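You operate a simulated robot arm through the tools that you are given. There is no shell and no other tool.

Carry out the task below with a simulated robot arm. There is one attempt and no reset: what you move stays moved.

## Task
Line the caddy, tip the strainer's scraps in and shut the lid.
Fine: white liner; put the small strainer back where it stood; no scraps on the top.

It is judged by the outcome, as a careful person would: the job done as asked, and still so three seconds after it is handed in. It fails if anything else is knocked over, pushed out of place, dropped, spilled or broken. A push-on lid holds only when it is set on centred and level and pressed home; a screw cap is set on level and turned clockwise until tight.

## Robot
A 7-joint arm with a two-finger parallel gripper, fixed in place. Base frame: the origin is at the foot of the arm, x ahead of it, y to its left, z up; the work surface is at about z = 910. Units: mm, degrees, N and s.
Its first joint turns from -166.0 to 166.0 degrees. Payload 4.4 kg.
Tool frame: the origin (TCP) lies between the finger pads and is the grasp point; the fingertips stand 23 mm ahead of it; z points along the fingers, y is the line along which they close. Largest opening 94 mm; finger width 38, thickness 10; the body of the gripper, 54 by 96 mm, starts 39 mm behind the TCP.
Orientation is told as [roll, pitch, yaw] about the base's x, y, z axes, in that order, counted from this pose: with the fingers straight down and closing along the base's y, the tool's x points along the base's -x, its y along +y and its z along -z.

## Interface
- The arm moves only by the tool move_arm. Its argument "moves" is a list of rows, each a list of 7 numbers: the shift along the base's x, y, z in mm, then the turn, a rotation vector about the base's x, y, z in degrees, then the opening, from 0 (shut) to 1 (fully open). In form: [[x, y, z, wx, wy, wz, grip], ...]. A call has 1 to 20 rows; each row is the pose to reach, as a shift and turn from the pose commanded when the call began. A row lasts 0.2 s, in which the tool goes at most 50 mm and 8.6 degrees; a call with a longer step from one row to the next is refused whole, and so is a gripper value outside its range. A pose out of reach is approached as far as the arm can. The call stops where the force on the tool passes 40 N (or 10 N more than at its start, if that is more) or the arm is blocked; 0.2 s more then pass. Each finger travels about 72 mm/s and halts on what it meets, pressing with about 23 N; the grip force reading is that of the motor and also rises with nothing between the fingers. The clock runs only during rows and for 0.2 s after the last one: add rows that repeat a pose to give the fingers time. The reply holds the time, the measured pose of the TCP, the force on the tool along the base axes, the opening and the grip force, in the units named above and with some noise, with the torque about the TCP (base axes, N m) and any sound that the robot's microphone picked up.
- Cameras (640 x 400 px; columns grow to the right, rows downward): "scene" is fixed at [49.1, -500.2, 1767.7]; the picture's right is [0.74, -0.67, 0.00], its down [-0.25, -0.27, -0.93] and it looks along [0.63, 0.69, -0.36] (base axes); focal length 368 px, centre (320, 200). "wrist" rides on the gripper at [86, 16, -74] in the tool frame; the picture's right is [-0.18, 0.98, 0.00], its down [-0.58, -0.11, -0.81] and it looks along [-0.79, -0.15, 0.59] (tool axes); focal length 243 px, centre (320, 200).
- capture(camera): a new picture of that camera. No time passes.
- probe_pixels(camera, pixels): for up to 12 pixels [column, row] of the newest picture of that camera ("zoom" is the newest enlarged one), the place [x, y, z] in the base frame of the surface seen there, good to about 2 mm. No time passes.
- enlarge(camera, box): a new picture of the part [left, top, right, bottom] of that camera's present view, enlarged. No time passes.
- close_job(): hands the job in; it is judged then, once.

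Leave the gripper open and the arm clear of the work at the hand-in unless told otherwise.

The tools are called by a JSON object that holds its "method" and its "body". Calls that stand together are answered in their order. move_arm: Moves the arm, as the interface text tells. Its arguments: {"type":"object","properties":{"moves":{"type":"array","items":{"type":"array","items":{"type":"number"}}}},"required":["moves"]} The other tools are called the same way: capture (camera) takes a picture; probe_pixels (camera, pixels) gives the place of the surface under pixels of a picture; enlarge (camera, box) takes an enlarged picture of a part of a camera's view; close_job () hands the job in.

At the start:

```text
time_s: 0.0
eef_pos: [429.1, 456.1, 1514.6]
tool_rot: [0.0, 0.0, 0.0]
force: [0.0, 0.3, 0.4]
wrist_torque: [0.0, 0.03, 0.01]
opening: 94.2
gripper_force: 0.2
```

scene: 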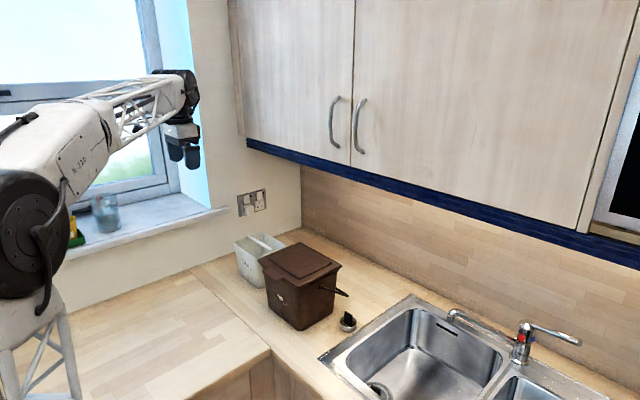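
wrist: 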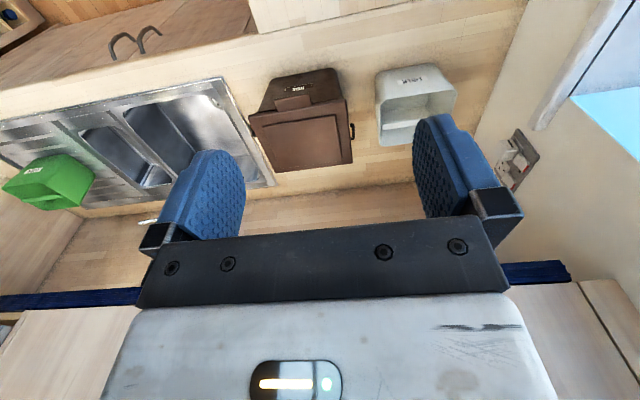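

The scene shows a brown caddy around (300,285), a pale box behind it (255,255), and a small dark item at (347,320). I'll enlarge these areas to identify things.

{"method": "enlarge", "body": {"camera": "scene", "box": [220, 220, 380, 340]}}

{"method": "enlarge", "body": {"camera": "wrist", "box": [220, 50, 480, 210]}}

{"method": "enlarge", "body": {"camera": "wrist", "box": [0, 60, 260, 230]}}

{"method": "enlarge", "body": {"camera": "scene", "box": [320, 280, 640, 400]}}

{"method": "enlarge", "body": {"camera": "scene", "box": [40, 160, 240, 285]}}

```text
3.33 times, centred on (300, 280) of scene
```

zoom: 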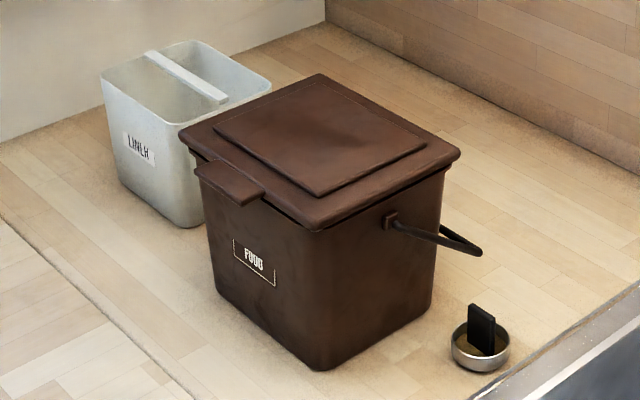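

```text
2.46 times, centred on (350, 130) of wrist
```

zoom: 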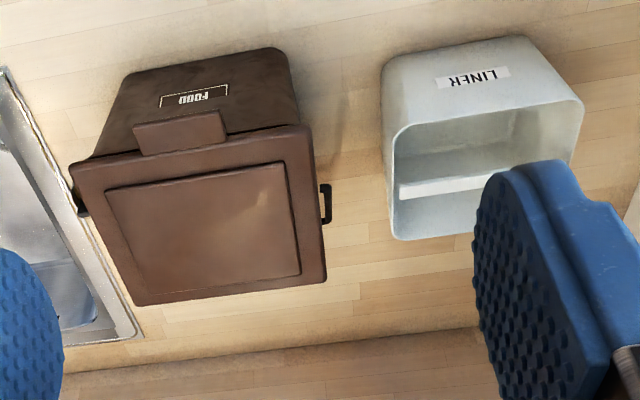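

```text
2.35 times, centred on (130, 145) of wrist
```

zoom: 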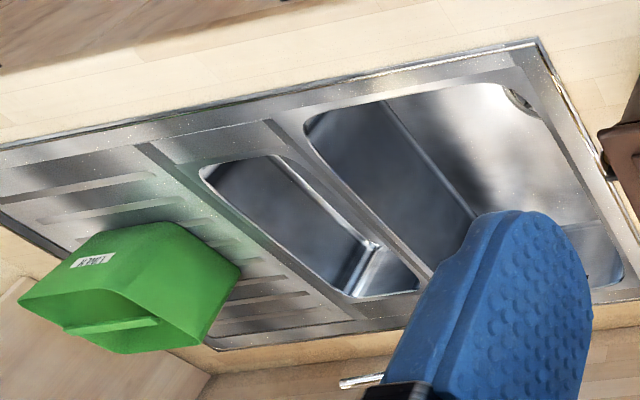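

```text
2.00 times, centred on (480, 340) of scene
```

zoom: 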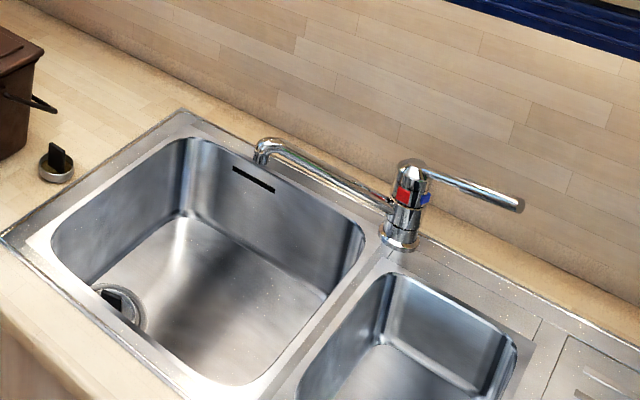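

```text
3.20 times, centred on (140, 222) of scene
```

zoom: 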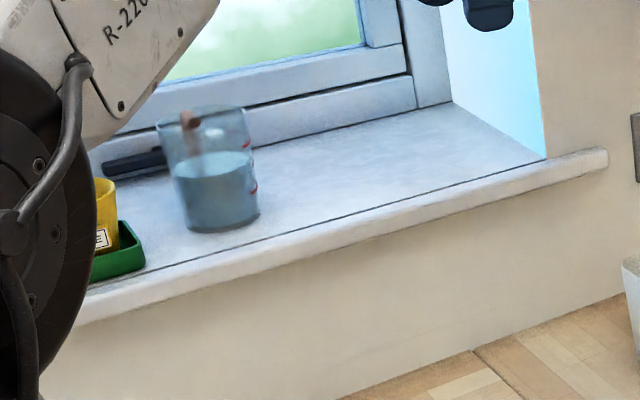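

There's a white "LINER" bucket with a bar handle, a green one on the drainer, and two strainers: one on the counter (347,320) and one in the big sink (378,390). I'll zoom in closer on both strainers and probe positions.

{"method": "enlarge", "body": {"camera": "scene", "box": [330, 300, 370, 340]}}

{"method": "enlarge", "body": {"camera": "scene", "box": [350, 370, 400, 400]}}

{"method": "probe_pixels", "body": {"camera": "scene", "pixels": [[347, 311], [347, 328], [341, 322], [355, 322], [378, 390], [300, 260], [267, 262], [310, 287], [342, 262], [300, 243], [262, 244], [282, 285]]}}

```text
10.00 times, centred on (350, 320) of scene
```

zoom: 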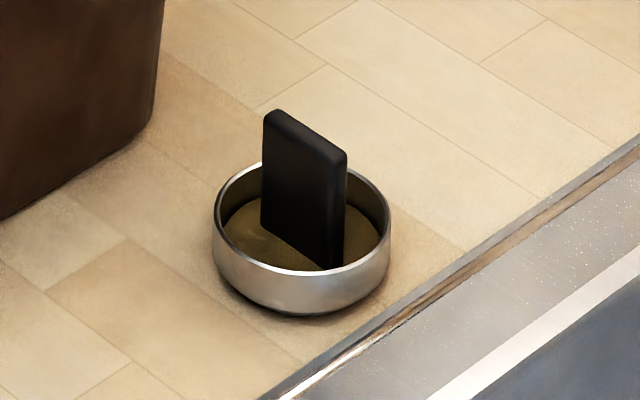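

```text
12.80 times, centred on (375, 385) of scene
```

zoom: 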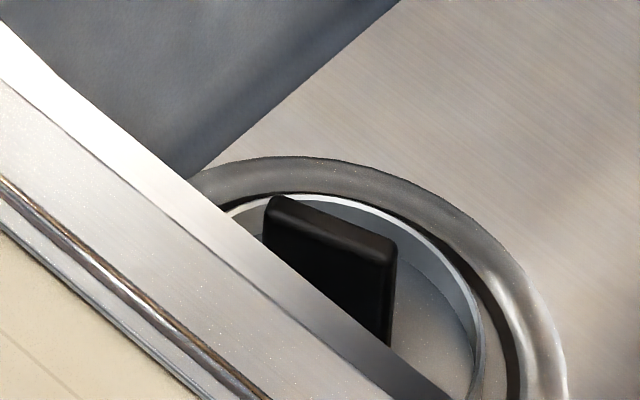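

```text
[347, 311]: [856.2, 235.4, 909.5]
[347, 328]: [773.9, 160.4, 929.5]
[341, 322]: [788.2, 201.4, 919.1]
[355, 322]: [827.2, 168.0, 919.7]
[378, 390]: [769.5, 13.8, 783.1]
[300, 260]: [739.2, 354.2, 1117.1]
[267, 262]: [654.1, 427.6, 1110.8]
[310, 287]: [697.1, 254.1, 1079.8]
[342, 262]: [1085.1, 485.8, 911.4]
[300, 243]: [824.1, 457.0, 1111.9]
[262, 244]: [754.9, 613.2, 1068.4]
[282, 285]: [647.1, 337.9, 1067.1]
```

The counter strainer holds brownish scraps; the sink one sits in the drain. Before moving, I probe the cabinets, the walls, liner rim and bar, and the faucet, so I know the clearances.

{"method": "capture", "body": {"camera": "scene"}}

{"method": "probe_pixels", "body": {"camera": "scene", "pixels": [[250, 142], [400, 182], [580, 230], [333, 120], [302, 190], [258, 201], [245, 248], [267, 239], [285, 245], [240, 240], [262, 259], [255, 285]]}}

{"method": "probe_pixels", "body": {"camera": "wrist", "pixels": [[305, 87], [252, 112], [349, 103], [275, 170], [351, 162], [293, 103], [352, 131], [410, 80], [381, 101], [455, 95], [383, 145], [395, 127]]}}

```text
taken
```

scene: 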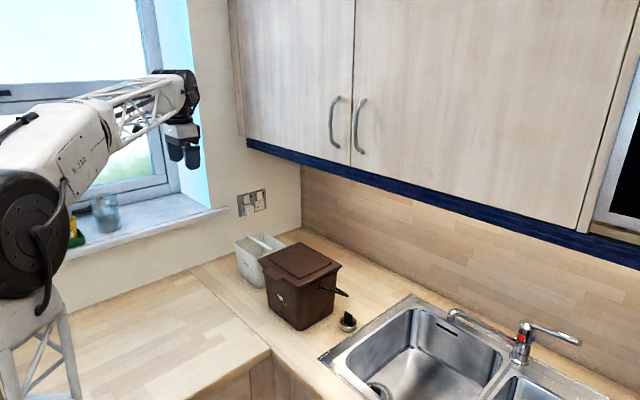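

```text
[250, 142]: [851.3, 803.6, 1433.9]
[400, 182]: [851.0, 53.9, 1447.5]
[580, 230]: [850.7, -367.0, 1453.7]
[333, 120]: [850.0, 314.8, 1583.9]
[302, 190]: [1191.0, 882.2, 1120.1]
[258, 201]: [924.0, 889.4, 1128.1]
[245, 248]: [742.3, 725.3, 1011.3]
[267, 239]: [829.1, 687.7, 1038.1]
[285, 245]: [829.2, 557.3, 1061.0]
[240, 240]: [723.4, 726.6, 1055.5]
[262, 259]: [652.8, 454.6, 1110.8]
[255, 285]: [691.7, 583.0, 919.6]
```

```text
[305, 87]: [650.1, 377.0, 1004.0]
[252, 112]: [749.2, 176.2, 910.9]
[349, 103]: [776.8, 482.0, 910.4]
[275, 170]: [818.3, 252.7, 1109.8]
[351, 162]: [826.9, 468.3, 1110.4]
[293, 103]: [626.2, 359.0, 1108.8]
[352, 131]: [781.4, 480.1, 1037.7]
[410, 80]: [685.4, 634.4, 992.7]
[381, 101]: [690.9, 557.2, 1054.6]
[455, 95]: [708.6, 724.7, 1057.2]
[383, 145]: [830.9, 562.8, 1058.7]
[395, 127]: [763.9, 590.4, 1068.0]
```

Cabinet face is at x≈850 (bottom z≈1440), caddy lid at z≈1110 spanning x 625–835, y 252–470. The white liner has its rim at z≈1058 and a bar at z≈1068. I move closer above and in front of the caddy to inspect the lid and tab.

{"method": "move_arm", "body": {"moves": [[20, -25, -37, 0, 0, 0, 1], [40, -50, -74, 0, 0, 0, 1], [60, -75, -111, 0, 0, 0, 1], [75, -100, -148, 0, 0, 0, 1], [91, -126, -184, 0, 0, 0, 1]]}}

{"method": "capture", "body": {"camera": "wrist"}}

{"method": "capture", "body": {"camera": "scene"}}

```text
time_s: 1.2
eef_pos: [520.6, 331.0, 1329.5]
tool_rot: [0.0, 0.0, -0.1]
force: [-0.7, -0.2, 1.5]
wrist_torque: [0.0, -0.01, 0.0]
opening: 94.1
gripper_force: 0.1
```

```text
taken
```

wrist: 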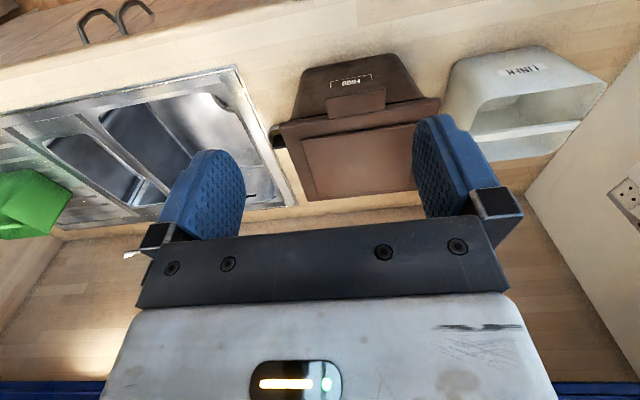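

```text
taken
```

scene: 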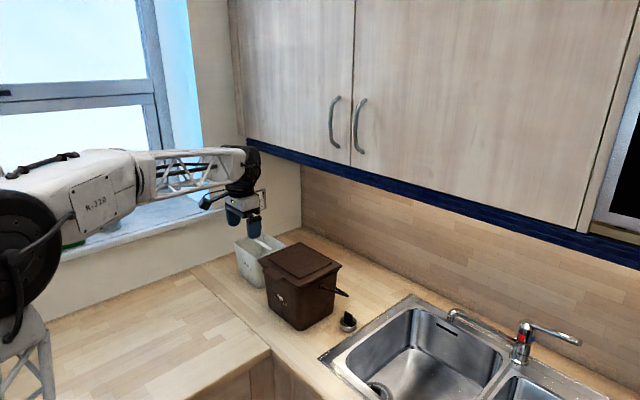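

Now a zoom onto the caddy lid, the strainer beside the sink, and the liner.

{"method": "enlarge", "body": {"camera": "wrist", "box": [250, 40, 450, 210]}}

{"method": "enlarge", "body": {"camera": "wrist", "box": [430, 30, 630, 170]}}

{"method": "enlarge", "body": {"camera": "wrist", "box": [180, 70, 300, 220]}}

```text
2.35 times, centred on (350, 125) of wrist
```

zoom: 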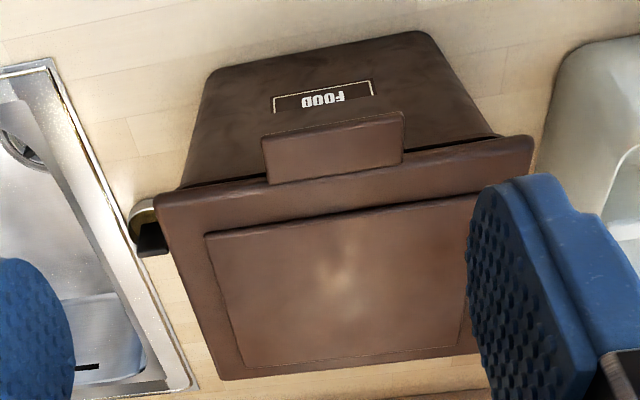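

```text
2.86 times, centred on (530, 100) of wrist
```

zoom: 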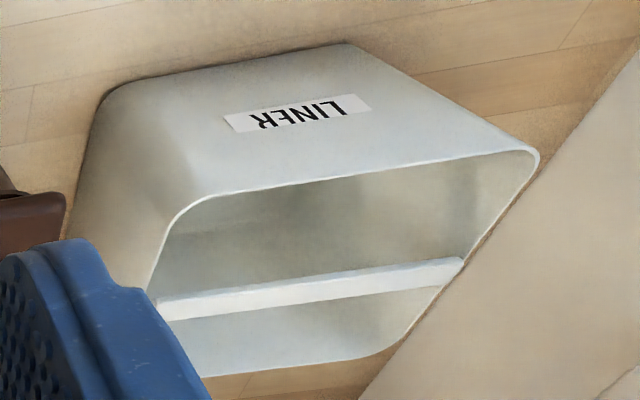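

```text
2.67 times, centred on (240, 145) of wrist
```

zoom: 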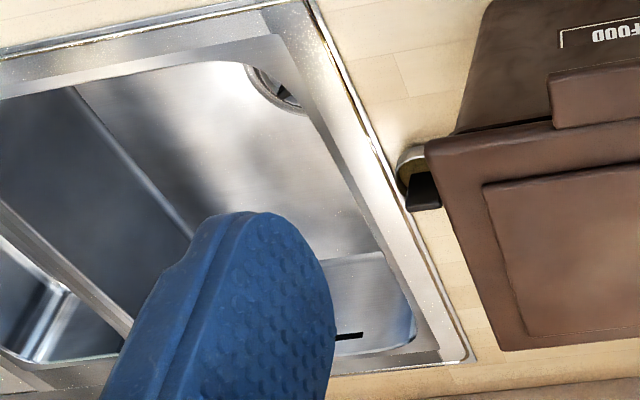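

The strainer on the counter sits close to the caddy's -y side and contains scraps, and the sink strainer appears empty in its drain. I'll swing around to a view from the -y side (yaw +90) to see the hinge/rear of the lid and the strainer.

{"method": "move_arm", "body": {"moves": [[20, -22, -6, 0, 0, 7.5, 1], [40, -44, -12, 0, 0, 15, 1], [60, -67, -18, 0, 0, 22.5, 1], [80, -90, -25, 0, 0, 30, 1], [100, -112, -32, 0, 0, 37.5, 1], [120, -135, -39, 0, 0, 45, 1], [140, -158, -46, 0, 0, 52.5, 1], [160, -180, -53, 0, 0, 60, 1], [180, -203, -60, 0, 0, 67.5, 1], [200, -225, -67, 0, 0, 75, 1], [220, -248, -74, 0, 0, 82.5, 1], [240, -271, -80, 0, 0, 90, 1], [240, -271, -80, 0, 0, 90, 1]]}}

{"method": "capture", "body": {"camera": "wrist"}}

{"method": "enlarge", "body": {"camera": "wrist", "box": [220, 0, 440, 200]}}

{"method": "capture", "body": {"camera": "scene"}}

```text
time_s: 4.0
eef_pos: [759.5, 59.5, 1249.2]
tool_rot: [0.1, 0.0, 90.0]
force: [-0.6, -0.9, -0.8]
wrist_torque: [-0.01, -0.01, 0.03]
opening: 93.8
gripper_force: 0.1
```

```text
taken
```

wrist: 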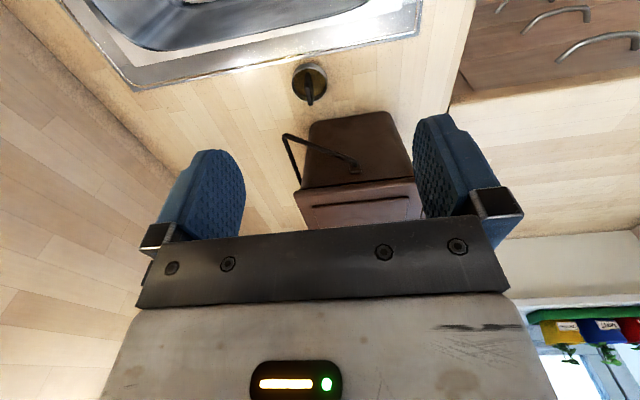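

```text
2.00 times, centred on (330, 100) of wrist
```

zoom: 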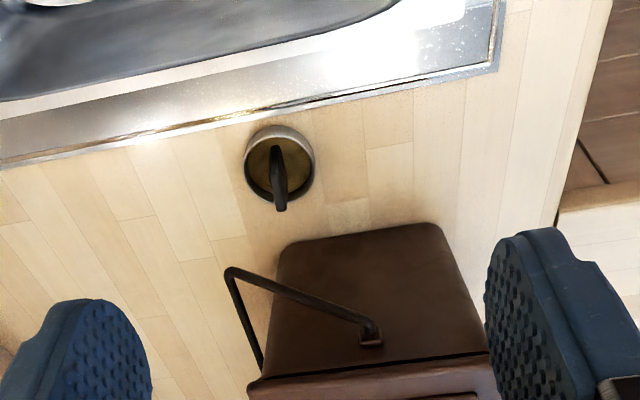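

```text
taken
```

scene: 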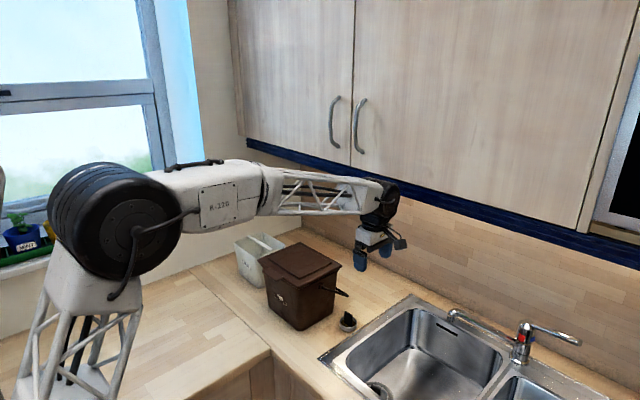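

The bail folds back behind the caddy (+x). I probe the strainer rim and handle, the bail, and the lid edge.

{"method": "probe_pixels", "body": {"camera": "zoom", "pixels": [[280, 210], [278, 150], [262, 190], [248, 165], [313, 165], [280, 127], [262, 165], [232, 272], [372, 335], [260, 360], [485, 358], [258, 390]]}}

{"method": "enlarge", "body": {"camera": "wrist", "box": [290, 55, 330, 115]}}

{"method": "enlarge", "body": {"camera": "wrist", "box": [270, 100, 430, 230]}}

```text
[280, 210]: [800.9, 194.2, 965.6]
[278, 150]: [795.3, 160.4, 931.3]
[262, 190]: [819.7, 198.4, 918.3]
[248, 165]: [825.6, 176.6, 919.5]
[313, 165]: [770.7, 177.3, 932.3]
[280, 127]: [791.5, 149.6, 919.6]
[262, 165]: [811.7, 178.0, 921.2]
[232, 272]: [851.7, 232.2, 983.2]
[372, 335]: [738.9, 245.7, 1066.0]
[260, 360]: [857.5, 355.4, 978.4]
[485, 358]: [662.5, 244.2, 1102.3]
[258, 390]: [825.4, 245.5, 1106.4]
```

```text
6.67 times, centred on (310, 85) of wrist
```

zoom: 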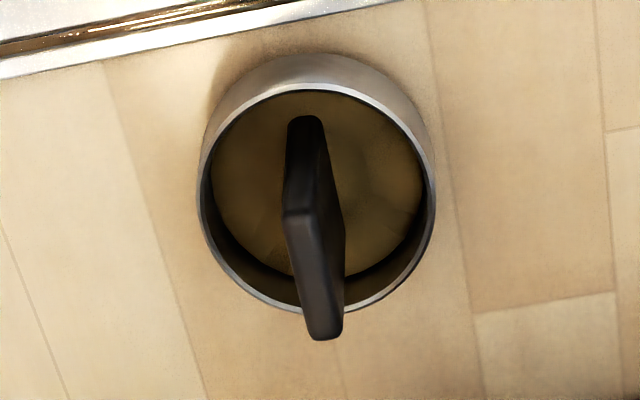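

```text
3.08 times, centred on (350, 165) of wrist
```

zoom: 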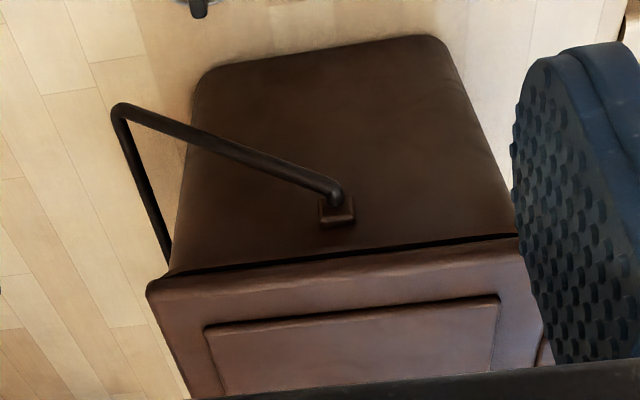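

Strainer: centre ≈(798,177), cup Ø≈56, rim z≈932, fin handle along y up to z≈966. I'll take a sharp zoom of the lid tab and lid rim in the scene view, and probe it.

{"method": "enlarge", "body": {"camera": "scene", "box": [258, 238, 346, 298]}}

{"method": "probe_pixels", "body": {"camera": "zoom", "pixels": [[75, 175], [190, 240], [100, 195], [150, 235], [120, 150], [200, 200], [20, 130], [330, 300], [330, 270], [600, 160], [260, 30], [350, 45]]}}

```text
6.67 times, centred on (302, 268) of scene
```

zoom: 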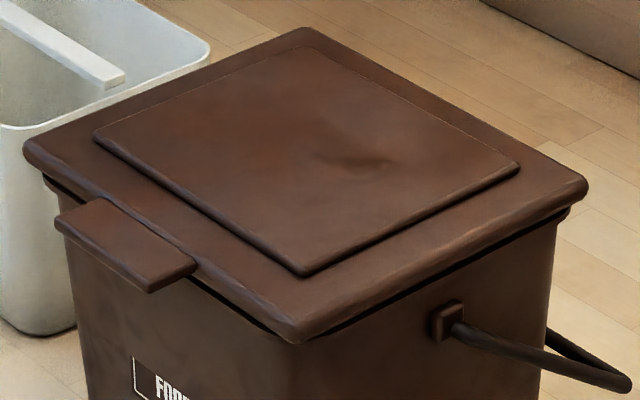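

```text
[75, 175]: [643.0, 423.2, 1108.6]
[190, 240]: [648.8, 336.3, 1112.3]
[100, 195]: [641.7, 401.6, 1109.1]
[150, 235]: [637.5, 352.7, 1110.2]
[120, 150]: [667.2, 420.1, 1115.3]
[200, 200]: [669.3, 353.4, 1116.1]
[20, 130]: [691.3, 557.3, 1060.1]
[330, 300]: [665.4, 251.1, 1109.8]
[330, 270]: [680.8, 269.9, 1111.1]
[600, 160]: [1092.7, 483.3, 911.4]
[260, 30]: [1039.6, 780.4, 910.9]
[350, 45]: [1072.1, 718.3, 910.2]
```

The tab projects from the front edge, apparently ~12 mm thick. I probe the tab's corners and edges more precisely.

{"method": "probe_pixels", "body": {"camera": "zoom", "pixels": [[62, 218], [64, 228], [100, 203], [148, 278], [150, 289], [193, 262], [120, 235], [150, 260], [52, 190], [250, 290], [290, 335], [290, 345]]}}

```text
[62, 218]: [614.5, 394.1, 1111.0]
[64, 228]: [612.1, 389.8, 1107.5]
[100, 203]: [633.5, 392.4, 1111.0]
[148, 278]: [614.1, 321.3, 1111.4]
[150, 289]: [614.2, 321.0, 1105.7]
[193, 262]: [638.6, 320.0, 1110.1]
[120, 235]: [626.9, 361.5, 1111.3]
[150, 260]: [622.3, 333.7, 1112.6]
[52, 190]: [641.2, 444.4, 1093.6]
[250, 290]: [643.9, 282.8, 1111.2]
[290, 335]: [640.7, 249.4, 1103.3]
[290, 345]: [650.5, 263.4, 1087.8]
```

The tab spans x 612–638, y 320–394, z about 1103–1111. I'll bring the gripper in front of it with the tool pointing along +x and closing vertically (rotate −90° about y), staying at z≈1250 for now.

{"method": "move_arm", "body": {"moves": [[-26, 25, 0, 0, -7.5, 0, 1], [-52, 50, 0, 0, -15, 0, 1], [-78, 75, 0, 0, -22.5, 0, 1], [-104, 100, 0, 0, -30, 0, 1], [-130, 125, 0, 0, -37.5, 0, 1], [-156, 150, 0, 0, -45, 0, 1], [-182, 175, 0, 0, -52.5, 0, 1], [-208, 200, 0, 0, -60, 0, 1], [-234, 225, 0, 0, -67.5, 0, 1], [-260, 250, 0, 0, -75, 0, 1], [-286, 275, 0, 0, -82.5, 0, 1], [-310, 298, 0, 0, -90, 0, 1], [-310, 298, 0, 0, -90, 0, 1]]}}

{"method": "capture", "body": {"camera": "scene"}}

{"method": "capture", "body": {"camera": "wrist"}}

```text
time_s: 6.8
eef_pos: [449.1, 357.4, 1249.4]
tool_rot: [-90.0, 0.0, 90.0]
force: [-0.6, 0.0, 0.4]
wrist_torque: [0.02, -0.01, -0.04]
opening: 94.0
gripper_force: 0.0
```

```text
taken
```

scene: 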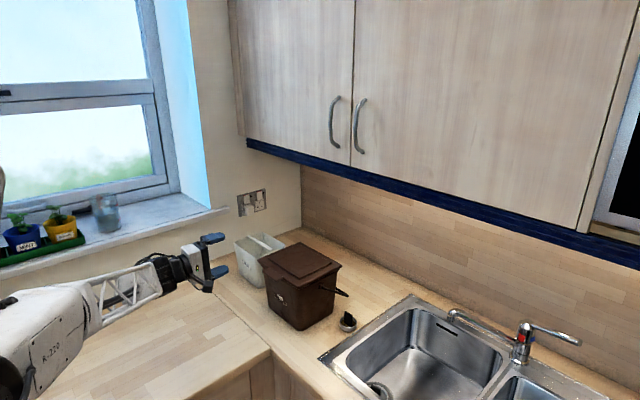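

```text
taken
```

wrist: 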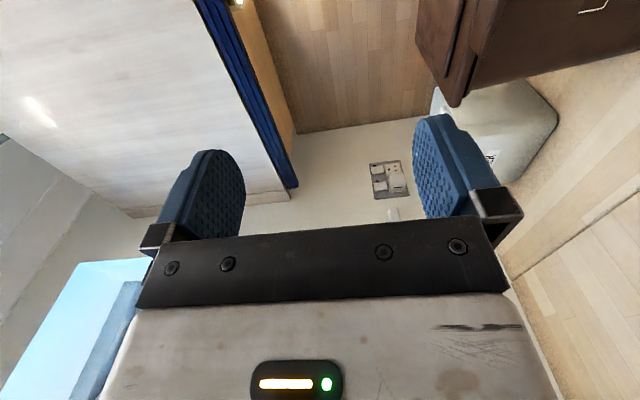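

The arm reached the horizontal pose in front of the caddy. Now I lower to tab height (z≈1107), narrow the opening, and advance to x≈560, then check from the wrist view.

{"method": "move_arm", "body": {"moves": [[20, 0, -36, 0, 0, 0, 0.8], [45, 0, -72, 0, 0, 0, 0.6], [70, 0, -108, 0, 0, 0, 0.5], [95, 0, -142, 0, 0, 0, 0.4], [110, 0, -142, 0, 0, 0, 0.4], [110, 0, -142, 0, 0, 0, 0.4]]}}

{"method": "capture", "body": {"camera": "wrist"}}

{"method": "enlarge", "body": {"camera": "scene", "box": [190, 210, 350, 310]}}

```text
time_s: 8.2
eef_pos: [559.8, 357.4, 1108.7]
tool_rot: [-90.0, 0.1, 90.0]
force: [-0.4, 0.2, 0.1]
wrist_torque: [-0.02, -0.04, 0.02]
opening: 37.9
gripper_force: 0.1
```

```text
taken
```

wrist: 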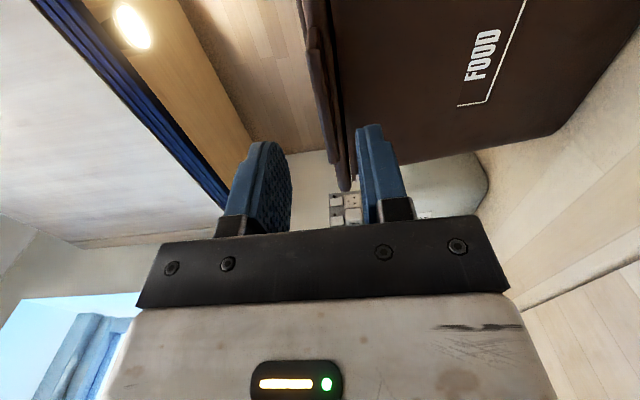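

```text
4.00 times, centred on (270, 260) of scene
```

zoom: 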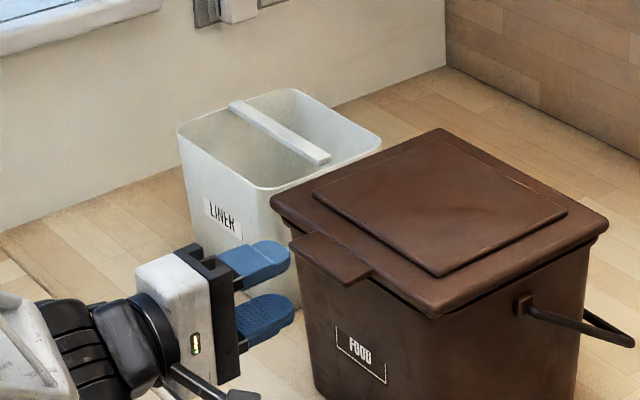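

I see the lid's edge between the fingers. Zooming the wrist view to see tab thickness and position relative to the fingers.

{"method": "enlarge", "body": {"camera": "wrist", "box": [230, 60, 430, 225]}}

{"method": "probe_pixels", "body": {"camera": "zoom", "pixels": [[330, 215], [345, 260], [350, 330], [370, 330], [375, 250], [310, 100], [295, 60], [365, 100], [355, 60], [330, 60], [320, 160], [400, 60]]}}

```text
2.42 times, centred on (330, 142) of wrist
```

zoom: 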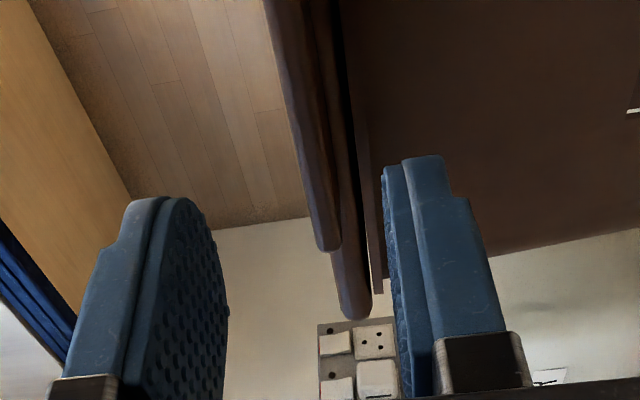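

```text
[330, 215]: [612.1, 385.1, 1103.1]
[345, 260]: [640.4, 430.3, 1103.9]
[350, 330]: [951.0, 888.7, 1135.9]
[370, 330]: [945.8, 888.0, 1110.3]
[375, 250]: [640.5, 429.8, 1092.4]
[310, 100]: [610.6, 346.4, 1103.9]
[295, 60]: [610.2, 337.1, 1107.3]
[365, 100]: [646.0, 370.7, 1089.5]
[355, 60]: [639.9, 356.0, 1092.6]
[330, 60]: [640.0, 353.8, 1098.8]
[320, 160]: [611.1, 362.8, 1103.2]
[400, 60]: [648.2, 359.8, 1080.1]
```

The tab's front face is at x≈611, z≈1102–1111. I advance 52 mm so the tips overlap the tab by ~24 mm, then close on it.

{"method": "move_arm", "body": {"moves": [[26, 0, -1, 0, 0, 0, 0.4], [52, 0, -1, 0, 0, 0, 0.4], [52, 0, -1, 0, 0, 0, 0.4], [52, 0, -1, 0, 0, 0, 0.15], [52, 0, -1, 0, 0, 0, 0], [52, 0, -1, 0, 0, 0, 0], [52, 0, -1, 0, 0, 0, 0]]}}

{"method": "capture", "body": {"camera": "wrist"}}

{"method": "enlarge", "body": {"camera": "scene", "box": [220, 210, 380, 310]}}

```text
time_s: 9.8
eef_pos: [612.8, 357.7, 1107.6]
tool_rot: [-90.0, 0.0, 90.0]
force: [1.4, -1.5, -0.1]
wrist_torque: [-0.04, 0.24, -0.08]
opening: 7.8
gripper_force: 22.8
```

```text
taken
```

wrist: 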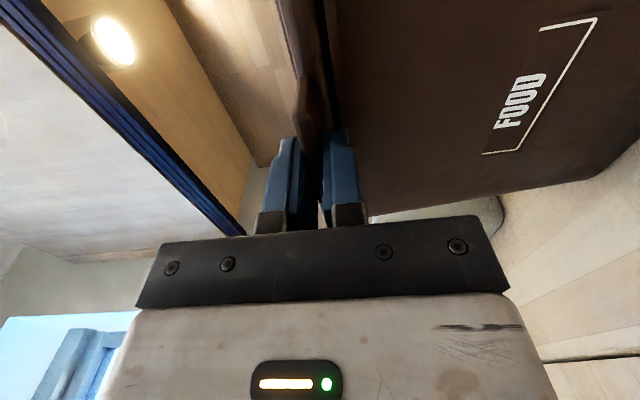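

```text
4.00 times, centred on (300, 260) of scene
```

zoom: 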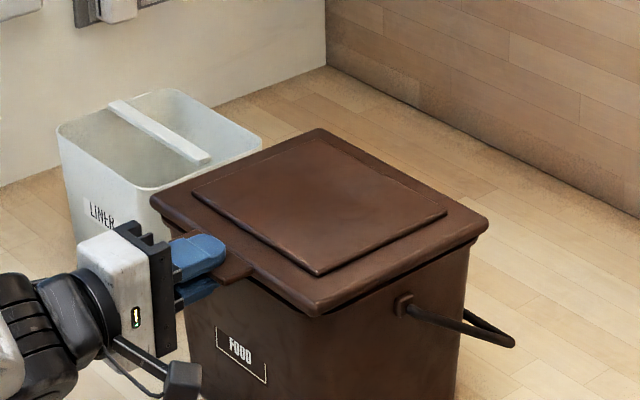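

The tab is held (opening 7.8 mm). I test whether the lid is hinged at the rear by lifting along an arc about the back edge, 3° only, and look at forces.

{"method": "move_arm", "body": {"moves": [[0, 0, 1.9, 0, 0.5, 0, 0], [0, 0, 3.8, 0, 1, 0, 0], [0.1, 0, 5.7, 0, 1.5, 0, 0], [0.2, 0, 7.6, 0, 2, 0, 0], [0.3, 0, 9.5, 0, 2.5, 0, 0], [0.4, 0, 11.4, 0, 3, 0, 0], [0.4, 0, 11.4, 0, 3, 0, 0]]}}

{"method": "enlarge", "body": {"camera": "scene", "box": [220, 210, 380, 310]}}

```text
time_s: 11.4
eef_pos: [612.4, 357.2, 1118.8]
tool_rot: [-87.1, 0.0, 90.0]
force: [2.5, 1.2, 0.0]
wrist_torque: [0.04, 0.11, 0.22]
opening: 8.0
gripper_force: 22.8
```

```text
4.00 times, centred on (300, 260) of scene
```

zoom: 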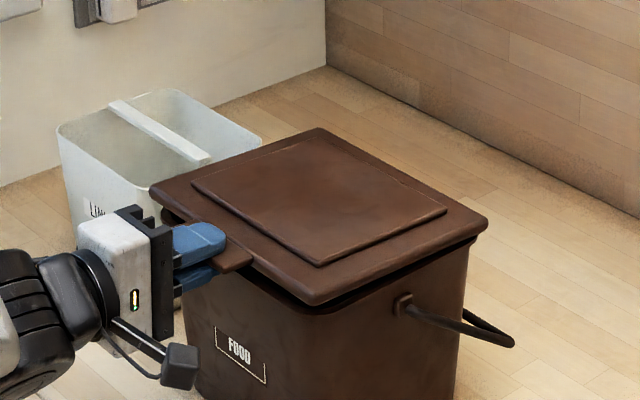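

The front rises freely with tiny force while the rear stays put. I continue the arc to 15° total and look again for hinge evidence.

{"method": "move_arm", "body": {"moves": [[0.5, 0, 5.6, 0, 1.5, 0, 0], [1.0, 0, 11.3, 0, 3, 0, 0], [1.8, 0, 16.9, 0, 4.5, 0, 0], [2.6, 0, 22.5, 0, 6, 0, 0], [3.7, 0, 28.1, 0, 7.5, 0, 0], [4.8, 0, 33.7, 0, 9, 0, 0], [6.1, 0, 39.2, 0, 10.5, 0, 0], [7.5, 0, 44.7, 0, 12, 0, 0], [7.5, 0, 44.7, 0, 12, 0, 0]]}}

{"method": "enlarge", "body": {"camera": "scene", "box": [220, 210, 380, 310]}}

{"method": "capture", "body": {"camera": "wrist"}}

```text
time_s: 13.4
eef_pos: [621.4, 357.2, 1162.8]
tool_rot: [-75.1, 0.0, 90.0]
force: [2.6, -0.2, 0.2]
wrist_torque: [-0.03, -0.1, -0.07]
opening: 7.6
gripper_force: 23.5
```

```text
4.00 times, centred on (300, 260) of scene
```

zoom: 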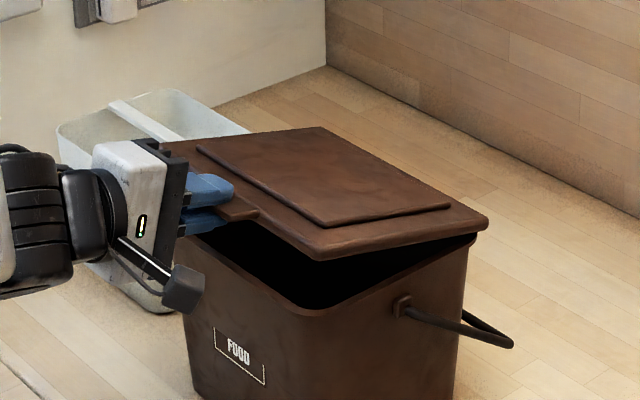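

```text
taken
```

wrist: 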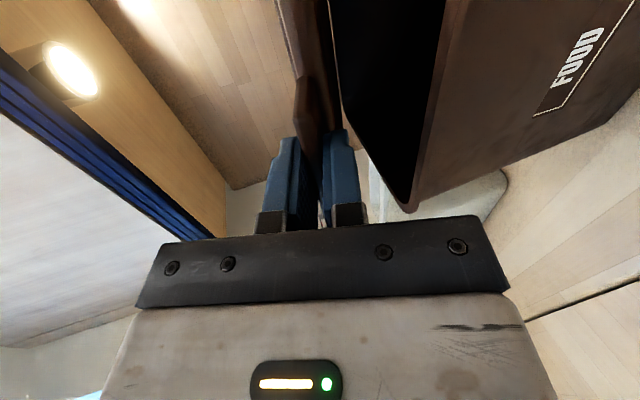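

The rear edge stays exactly in place and the vertical force is nearly zero, so the lid is hinged at the back. I continue along the arc to 45°, watching force.

{"method": "move_arm", "body": {"moves": [[2.7, 0, 9.1, 0, 2.5, 0, 0], [5.9, 0, 18, 0, 5, 0, 0], [9.4, 0, 26.7, 0, 7.5, 0, 0], [13.3, 0, 35.4, 0, 10, 0, 0], [17.5, 0, 43.9, 0, 12.5, 0, 0], [22.2, 0, 52.1, 0, 15, 0, 0], [27.2, 0, 60.2, 0, 17.5, 0, 0], [32.5, 0, 68, 0, 20, 0, 0], [38.1, 0, 75.6, 0, 22.5, 0, 0], [44.2, 0, 82.9, 0, 25, 0, 0], [50.5, 0, 90, 0, 27.5, 0, 0], [57.1, 0, 96.8, 0, 30, 0, 0], [57.1, 0, 96.8, 0, 30, 0, 0]]}}

{"method": "enlarge", "body": {"camera": "scene", "box": [200, 180, 392, 300]}}

```text
time_s: 16.2
eef_pos: [677.3, 357.7, 1259.2]
tool_rot: [-45.0, 0.0, 90.0]
force: [0.9, 0.1, 0.9]
wrist_torque: [0.2, -0.44, 0.17]
opening: 7.9
gripper_force: 23.0
```

```text
3.33 times, centred on (296, 240) of scene
```

zoom: 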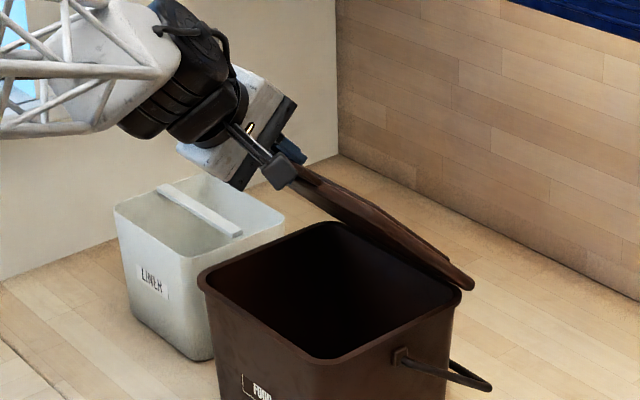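

The lid swings well; the caddy is open and empty. Continue the arc to 75°, where the gripper still clears the cabinets.

{"method": "move_arm", "body": {"moves": [[6.9, 0, 6.4, 0, 2.5, 0, 0], [14, 0, 12.6, 0, 5, 0, 0], [21.5, 0, 18.5, 0, 7.5, 0, 0], [29.1, 0, 24, 0, 10, 0, 0], [37.1, 0, 29.2, 0, 12.5, 0, 0], [45.2, 0, 34, 0, 15, 0, 0], [53.6, 0, 38.5, 0, 17.5, 0, 0], [62.1, 0, 42.6, 0, 20, 0, 0], [70.8, 0, 46.4, 0, 22.5, 0, 0], [79.7, 0, 49.7, 0, 25, 0, 0], [88.6, 0, 52.7, 0, 27.5, 0, 0], [97.7, 0, 55.2, 0, 30, 0, 0], [97.7, 0, 55.2, 0, 30, 0, 0]]}}

{"method": "capture", "body": {"camera": "scene"}}

{"method": "capture", "body": {"camera": "wrist"}}

```text
time_s: 19.0
eef_pos: [775.8, 357.4, 1313.7]
tool_rot: [-15.0, -0.1, 90.0]
force: [2.0, -0.5, 1.8]
wrist_torque: [0.03, -0.49, 0.02]
opening: 8.3
gripper_force: 22.7
```

```text
taken
```

scene: 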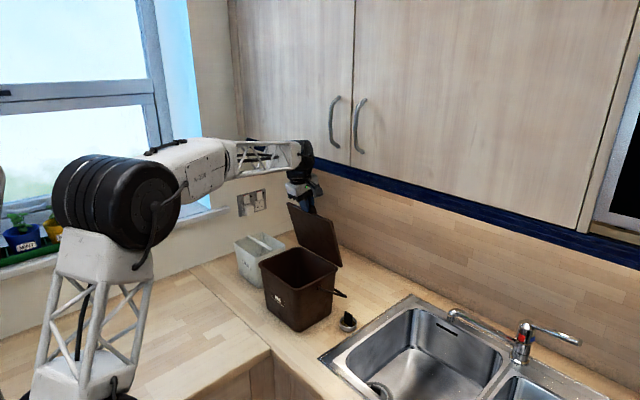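

```text
taken
```

wrist: 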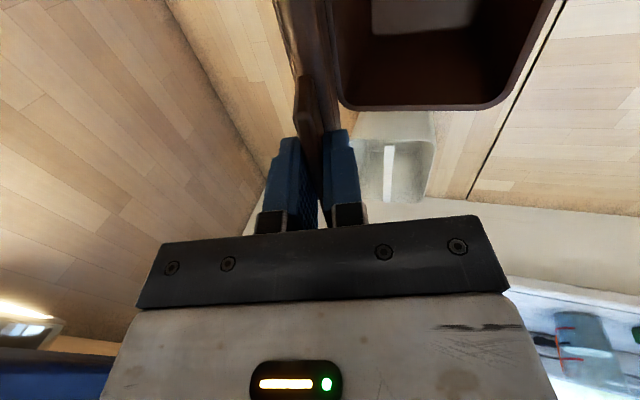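

Lid at 75°. I check the clearance between the wrist and the cabinet/handles by probing.

{"method": "probe_pixels", "body": {"camera": "scene", "pixels": [[332, 140], [333, 148], [357, 150], [312, 150], [310, 160], [318, 188], [300, 142], [335, 240], [341, 266], [316, 275], [290, 204], [300, 305]]}}

{"method": "enlarge", "body": {"camera": "scene", "box": [240, 120, 400, 220]}}

```text
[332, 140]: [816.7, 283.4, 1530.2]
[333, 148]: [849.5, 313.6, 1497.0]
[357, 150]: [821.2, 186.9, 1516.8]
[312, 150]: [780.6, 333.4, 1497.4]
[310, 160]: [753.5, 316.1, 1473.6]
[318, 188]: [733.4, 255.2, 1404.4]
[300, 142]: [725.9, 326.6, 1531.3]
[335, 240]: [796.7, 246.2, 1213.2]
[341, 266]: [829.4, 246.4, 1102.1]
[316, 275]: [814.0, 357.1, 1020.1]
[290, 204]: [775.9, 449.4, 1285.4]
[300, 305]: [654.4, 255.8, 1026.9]
```

```text
4.00 times, centred on (320, 170) of scene
```

zoom: 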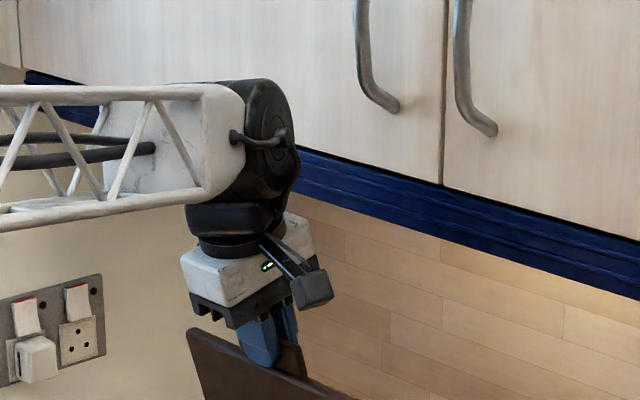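

The wrist is about 35 mm from a cabinet handle, so I won't go further in this orientation. I open the fingers slightly (to ~19 mm) to see whether the lid stays up by itself.

{"method": "move_arm", "body": {"moves": [[0, 0, 0, 0, 0, 0, 0.2], [0, 0, 0, 0, 0, 0, 0.2], [0, 0, 0, 0, 0, 0, 0.2]]}}

{"method": "capture", "body": {"camera": "wrist"}}

{"method": "enlarge", "body": {"camera": "scene", "box": [260, 180, 356, 240]}}

```text
time_s: 19.8
eef_pos: [775.5, 358.4, 1314.4]
tool_rot: [-15.0, 0.0, 90.1]
force: [0.0, 0.6, 0.3]
wrist_torque: [0.03, -0.02, -0.01]
opening: 18.8
gripper_force: 0.0
```

```text
taken
```

wrist: 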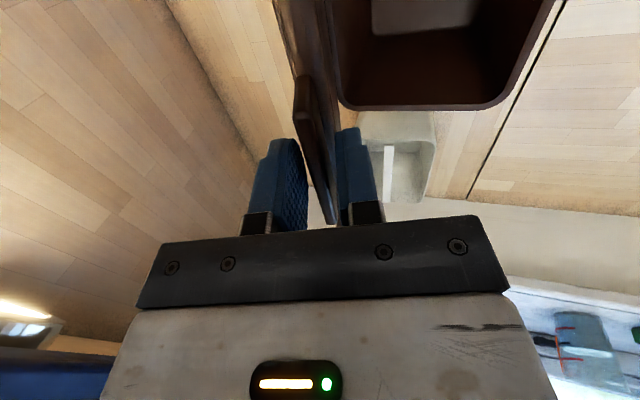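

```text
6.67 times, centred on (308, 210) of scene
```

zoom: 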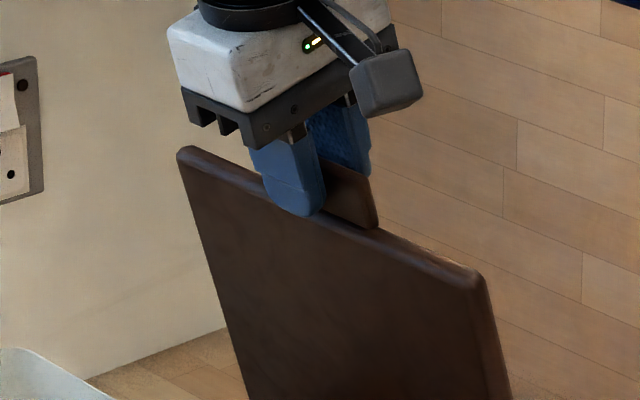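

Force is zero. I open a bit more (to ~38 mm) to see whether the lid follows the lower finger.

{"method": "move_arm", "body": {"moves": [[0, 0, 0, 0, 0, 0, 0.3], [0, 0, 0, 0, 0, 0, 0.4], [0, 0, 0, 0, 0, 0, 0.4], [0, 0, 0, 0, 0, 0, 0.4]]}}

{"method": "capture", "body": {"camera": "wrist"}}

{"method": "enlarge", "body": {"camera": "scene", "box": [260, 180, 356, 240]}}

```text
time_s: 20.8
eef_pos: [775.8, 358.2, 1314.3]
tool_rot: [-15.0, 0.1, 90.0]
force: [-0.3, 0.0, -0.4]
wrist_torque: [-0.02, -0.02, 0.01]
opening: 37.4
gripper_force: 0.0
```

```text
taken
```

wrist: 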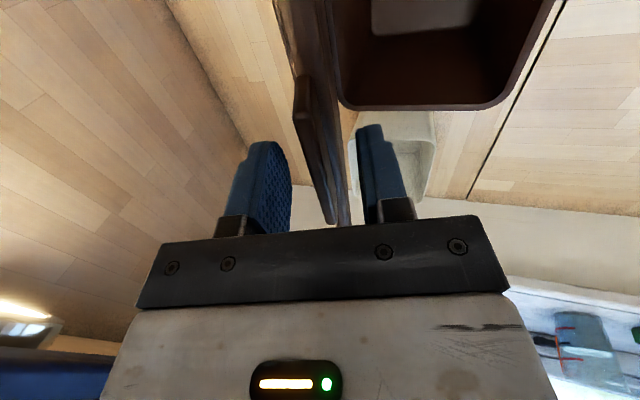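

```text
6.67 times, centred on (308, 210) of scene
```

zoom: 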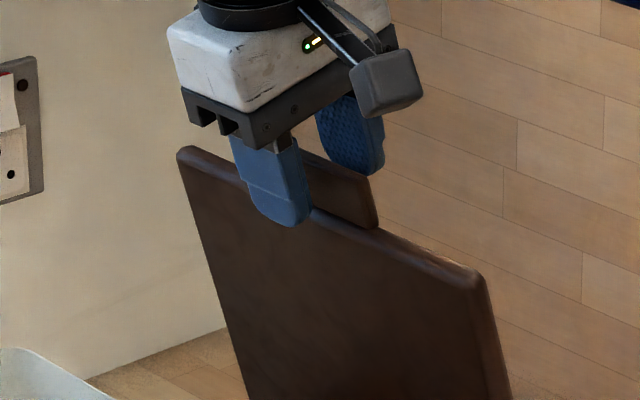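

The lid stays at 75° by itself (friction hinge). I withdraw upward along the tool axis, then back off and turn the tool horizontal at z≈1290, so I can nudge the lid past vertical with shut fingers from the front.

{"method": "move_arm", "body": {"moves": [[-5, 0, 20, 0, 0, 0, 0.4], [-10, 0, 39, 0, 0, 0, 0.4], [-40, 0, 42, 0, 0, 0, 0.4], [-70, 0, 40, 0, -7.5, 0, 0.3], [-100, 0, 35, 0, -15, 0, 0.2], [-120, 0, 30, 0, -22.5, 0, 0.1], [-130, 0, 22, 0, -30, 0, 0], [-140, 0, 14, 0, -37.5, 0, 0], [-150, 0, 6, 0, -45, 0, 0], [-160, 0, -2, 0, -52.5, 0, 0], [-165, 0, -10, 0, -60, 0, 0], [-170, 0, -17, 0, -67.5, 0, 0], [-175, 0, -24, 0, -75, 0, 0], [-175, 0, -24, 0, -75, 0, 0]]}}

{"method": "capture", "body": {"camera": "scene"}}

{"method": "capture", "body": {"camera": "wrist"}}

```text
time_s: 23.8
eef_pos: [599.9, 356.9, 1290.7]
tool_rot: [-90.1, 0.1, 90.1]
force: [-0.5, -0.2, -0.3]
wrist_torque: [-0.01, 0.03, 0.01]
opening: 0.0
gripper_force: 22.5
```

```text
taken
```

scene: 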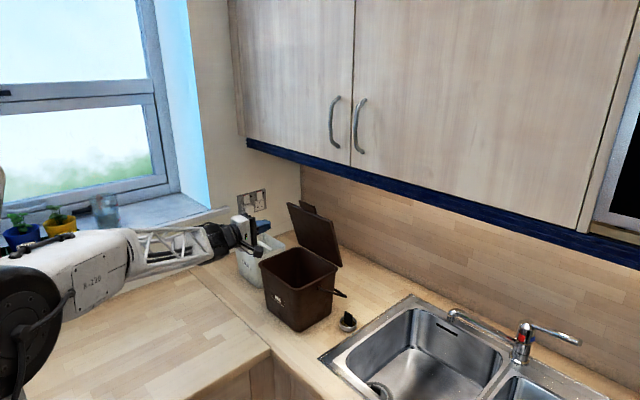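

```text
taken
```

wrist: 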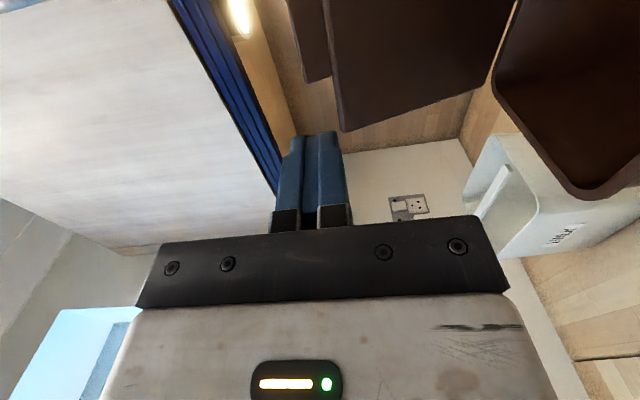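

The lid stays at about 75°. I probe its inner face and top edge to know where contact happens.

{"method": "probe_pixels", "body": {"camera": "scene", "pixels": [[300, 215], [310, 230], [320, 240], [288, 205], [335, 238], [340, 265], [330, 255], [298, 205], [330, 225], [310, 208]]}}

{"method": "enlarge", "body": {"camera": "scene", "box": [250, 190, 362, 260]}}

```text
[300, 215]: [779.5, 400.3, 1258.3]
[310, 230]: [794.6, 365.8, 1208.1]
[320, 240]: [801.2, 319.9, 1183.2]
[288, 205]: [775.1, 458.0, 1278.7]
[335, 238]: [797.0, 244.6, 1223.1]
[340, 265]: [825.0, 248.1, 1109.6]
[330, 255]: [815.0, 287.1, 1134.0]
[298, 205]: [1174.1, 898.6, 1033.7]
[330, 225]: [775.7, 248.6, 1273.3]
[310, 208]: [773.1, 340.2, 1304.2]
```

```text
5.71 times, centred on (306, 225) of scene
```

zoom: 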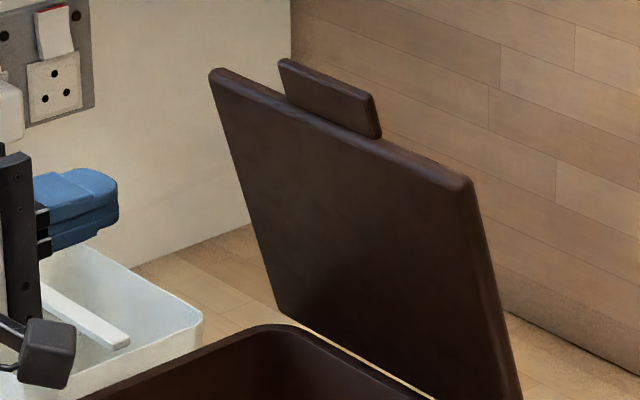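

Contact at z≈1275 should occur with the fingertips at x≈776. I approach quickly to just before contact, then push slowly to x≈845 (≈97°).

{"method": "move_arm", "body": {"moves": [[40, 0, -15, 0, 0, 0, 0], [80, 0, -15, 0, 0, 0, 0], [115, 0, -15, 0, 0, 0, 0], [140, 0, -15, 0, 0, 0, 0], [150, 0, -15, 0, 0, 0, 0], [155, 0, -15, 0, 0, 0, 0], [160, 0, -15, 0, 0, 0, 0], [165, 0, -15, 0, 0, 0, 0], [170, 0, -15, 0, 0, 0, 0], [175, 0, -15, 0, 0, 0, 0]]}}

{"method": "enlarge", "body": {"camera": "scene", "box": [220, 190, 396, 340]}}

```text
time_s: 26.0
eef_pos: [774.8, 356.9, 1275.8]
tool_rot: [-89.8, 0.0, 90.0]
force: [-0.3, 0.0, 0.7]
wrist_torque: [0.0, 0.01, -0.02]
opening: 0.0
gripper_force: 23.0
```

```text
2.67 times, centred on (308, 265) of scene
```

zoom: 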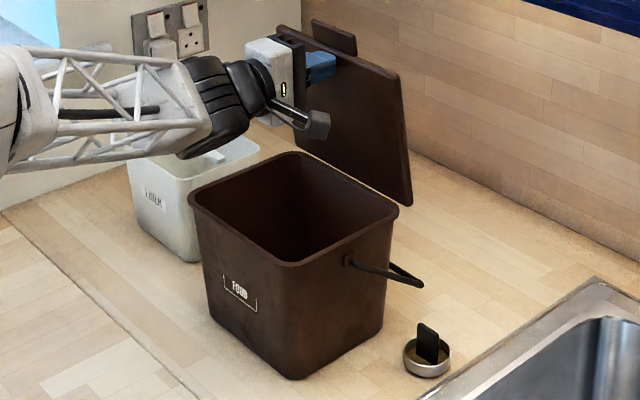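

The lid moves with negligible force and the caddy stays put. I continue to ~97–100°.

{"method": "move_arm", "body": {"moves": [[6, 0, 0, 0, 0, 0, 0], [12, 0, 0, 0, 0, 0, 0], [18, 0, 0, 0, 0, 0, 0], [24, 0, 0, 0, 0, 0, 0], [30, 0, 0, 0, 0, 0, 0], [36, 0, 0, 0, 0, 0, 0], [42, 0, 0, 0, 0, 0, 0], [48, 0, 0, 0, 0, 0, 0], [53, 0, 0, 0, 0, 0, 0]]}}

{"method": "enlarge", "body": {"camera": "scene", "box": [220, 190, 396, 340]}}

{"method": "capture", "body": {"camera": "scene"}}

```text
time_s: 28.0
eef_pos: [827.1, 357.1, 1276.5]
tool_rot: [-90.0, 0.0, 90.0]
force: [-0.3, -0.7, -0.8]
wrist_torque: [0.01, 0.02, 0.02]
opening: 0.1
gripper_force: 23.0
```

```text
2.67 times, centred on (308, 265) of scene
```

zoom: 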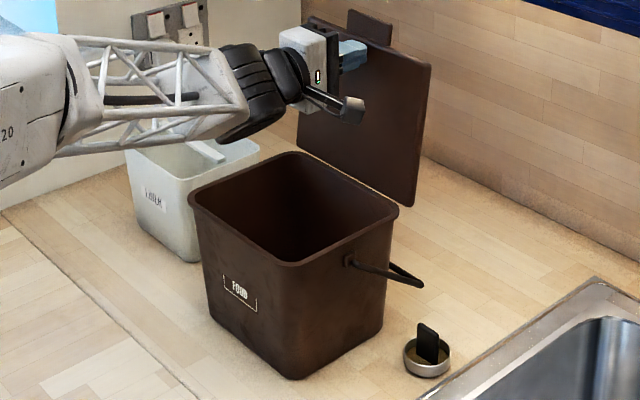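

```text
taken
```

scene: 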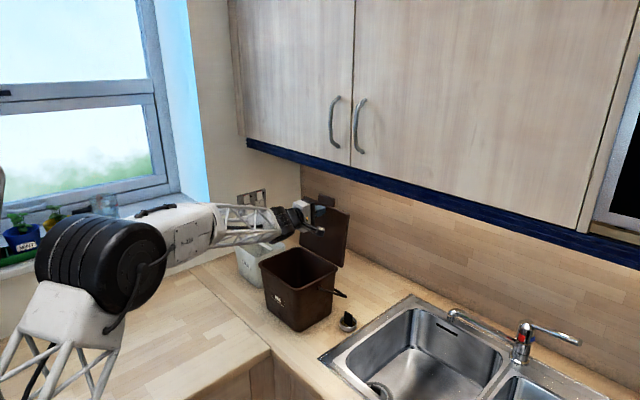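

The lid is now slightly past vertical. I back away, then probe the caddy's opening and the liner for precise geometry.

{"method": "move_arm", "body": {"moves": [[-30, 0, 5, 0, 0, 0, 0], [-75, 0, 15, 0, 0, 0, 0], [-120, 0, 25, 0, 0, 0, 0.2], [-165, 0, 30, 0, 0, 0, 0.4], [-210, 0, 30, 0, 0, 0, 0.6], [-250, 0, 30, 0, 0, 0, 0.6], [-290, 0, 30, 0, 0, 0, 0.6], [-330, 0, 30, 0, 0, 0, 0.6]]}}

{"method": "enlarge", "body": {"camera": "scene", "box": [220, 180, 380, 340]}}

{"method": "capture", "body": {"camera": "scene"}}

```text
time_s: 29.8
eef_pos: [498.7, 356.3, 1305.0]
tool_rot: [-90.0, 0.0, 90.0]
force: [-1.8, -0.6, -0.3]
wrist_torque: [-0.01, -0.02, 0.03]
opening: 56.3
gripper_force: 0.0
```

```text
2.50 times, centred on (300, 260) of scene
```

zoom: 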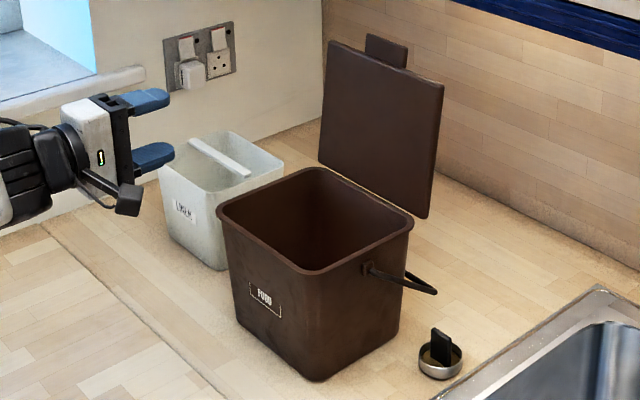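

```text
taken
```

scene: 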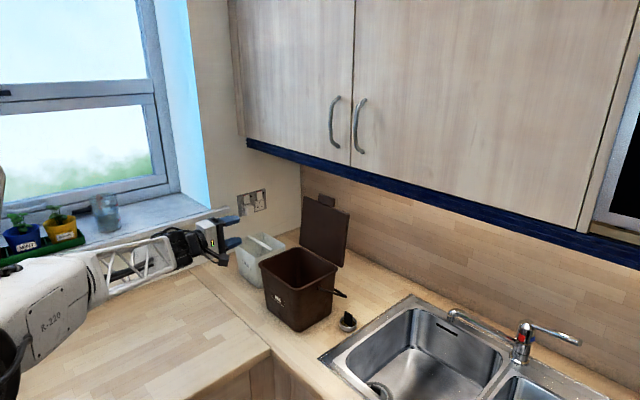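

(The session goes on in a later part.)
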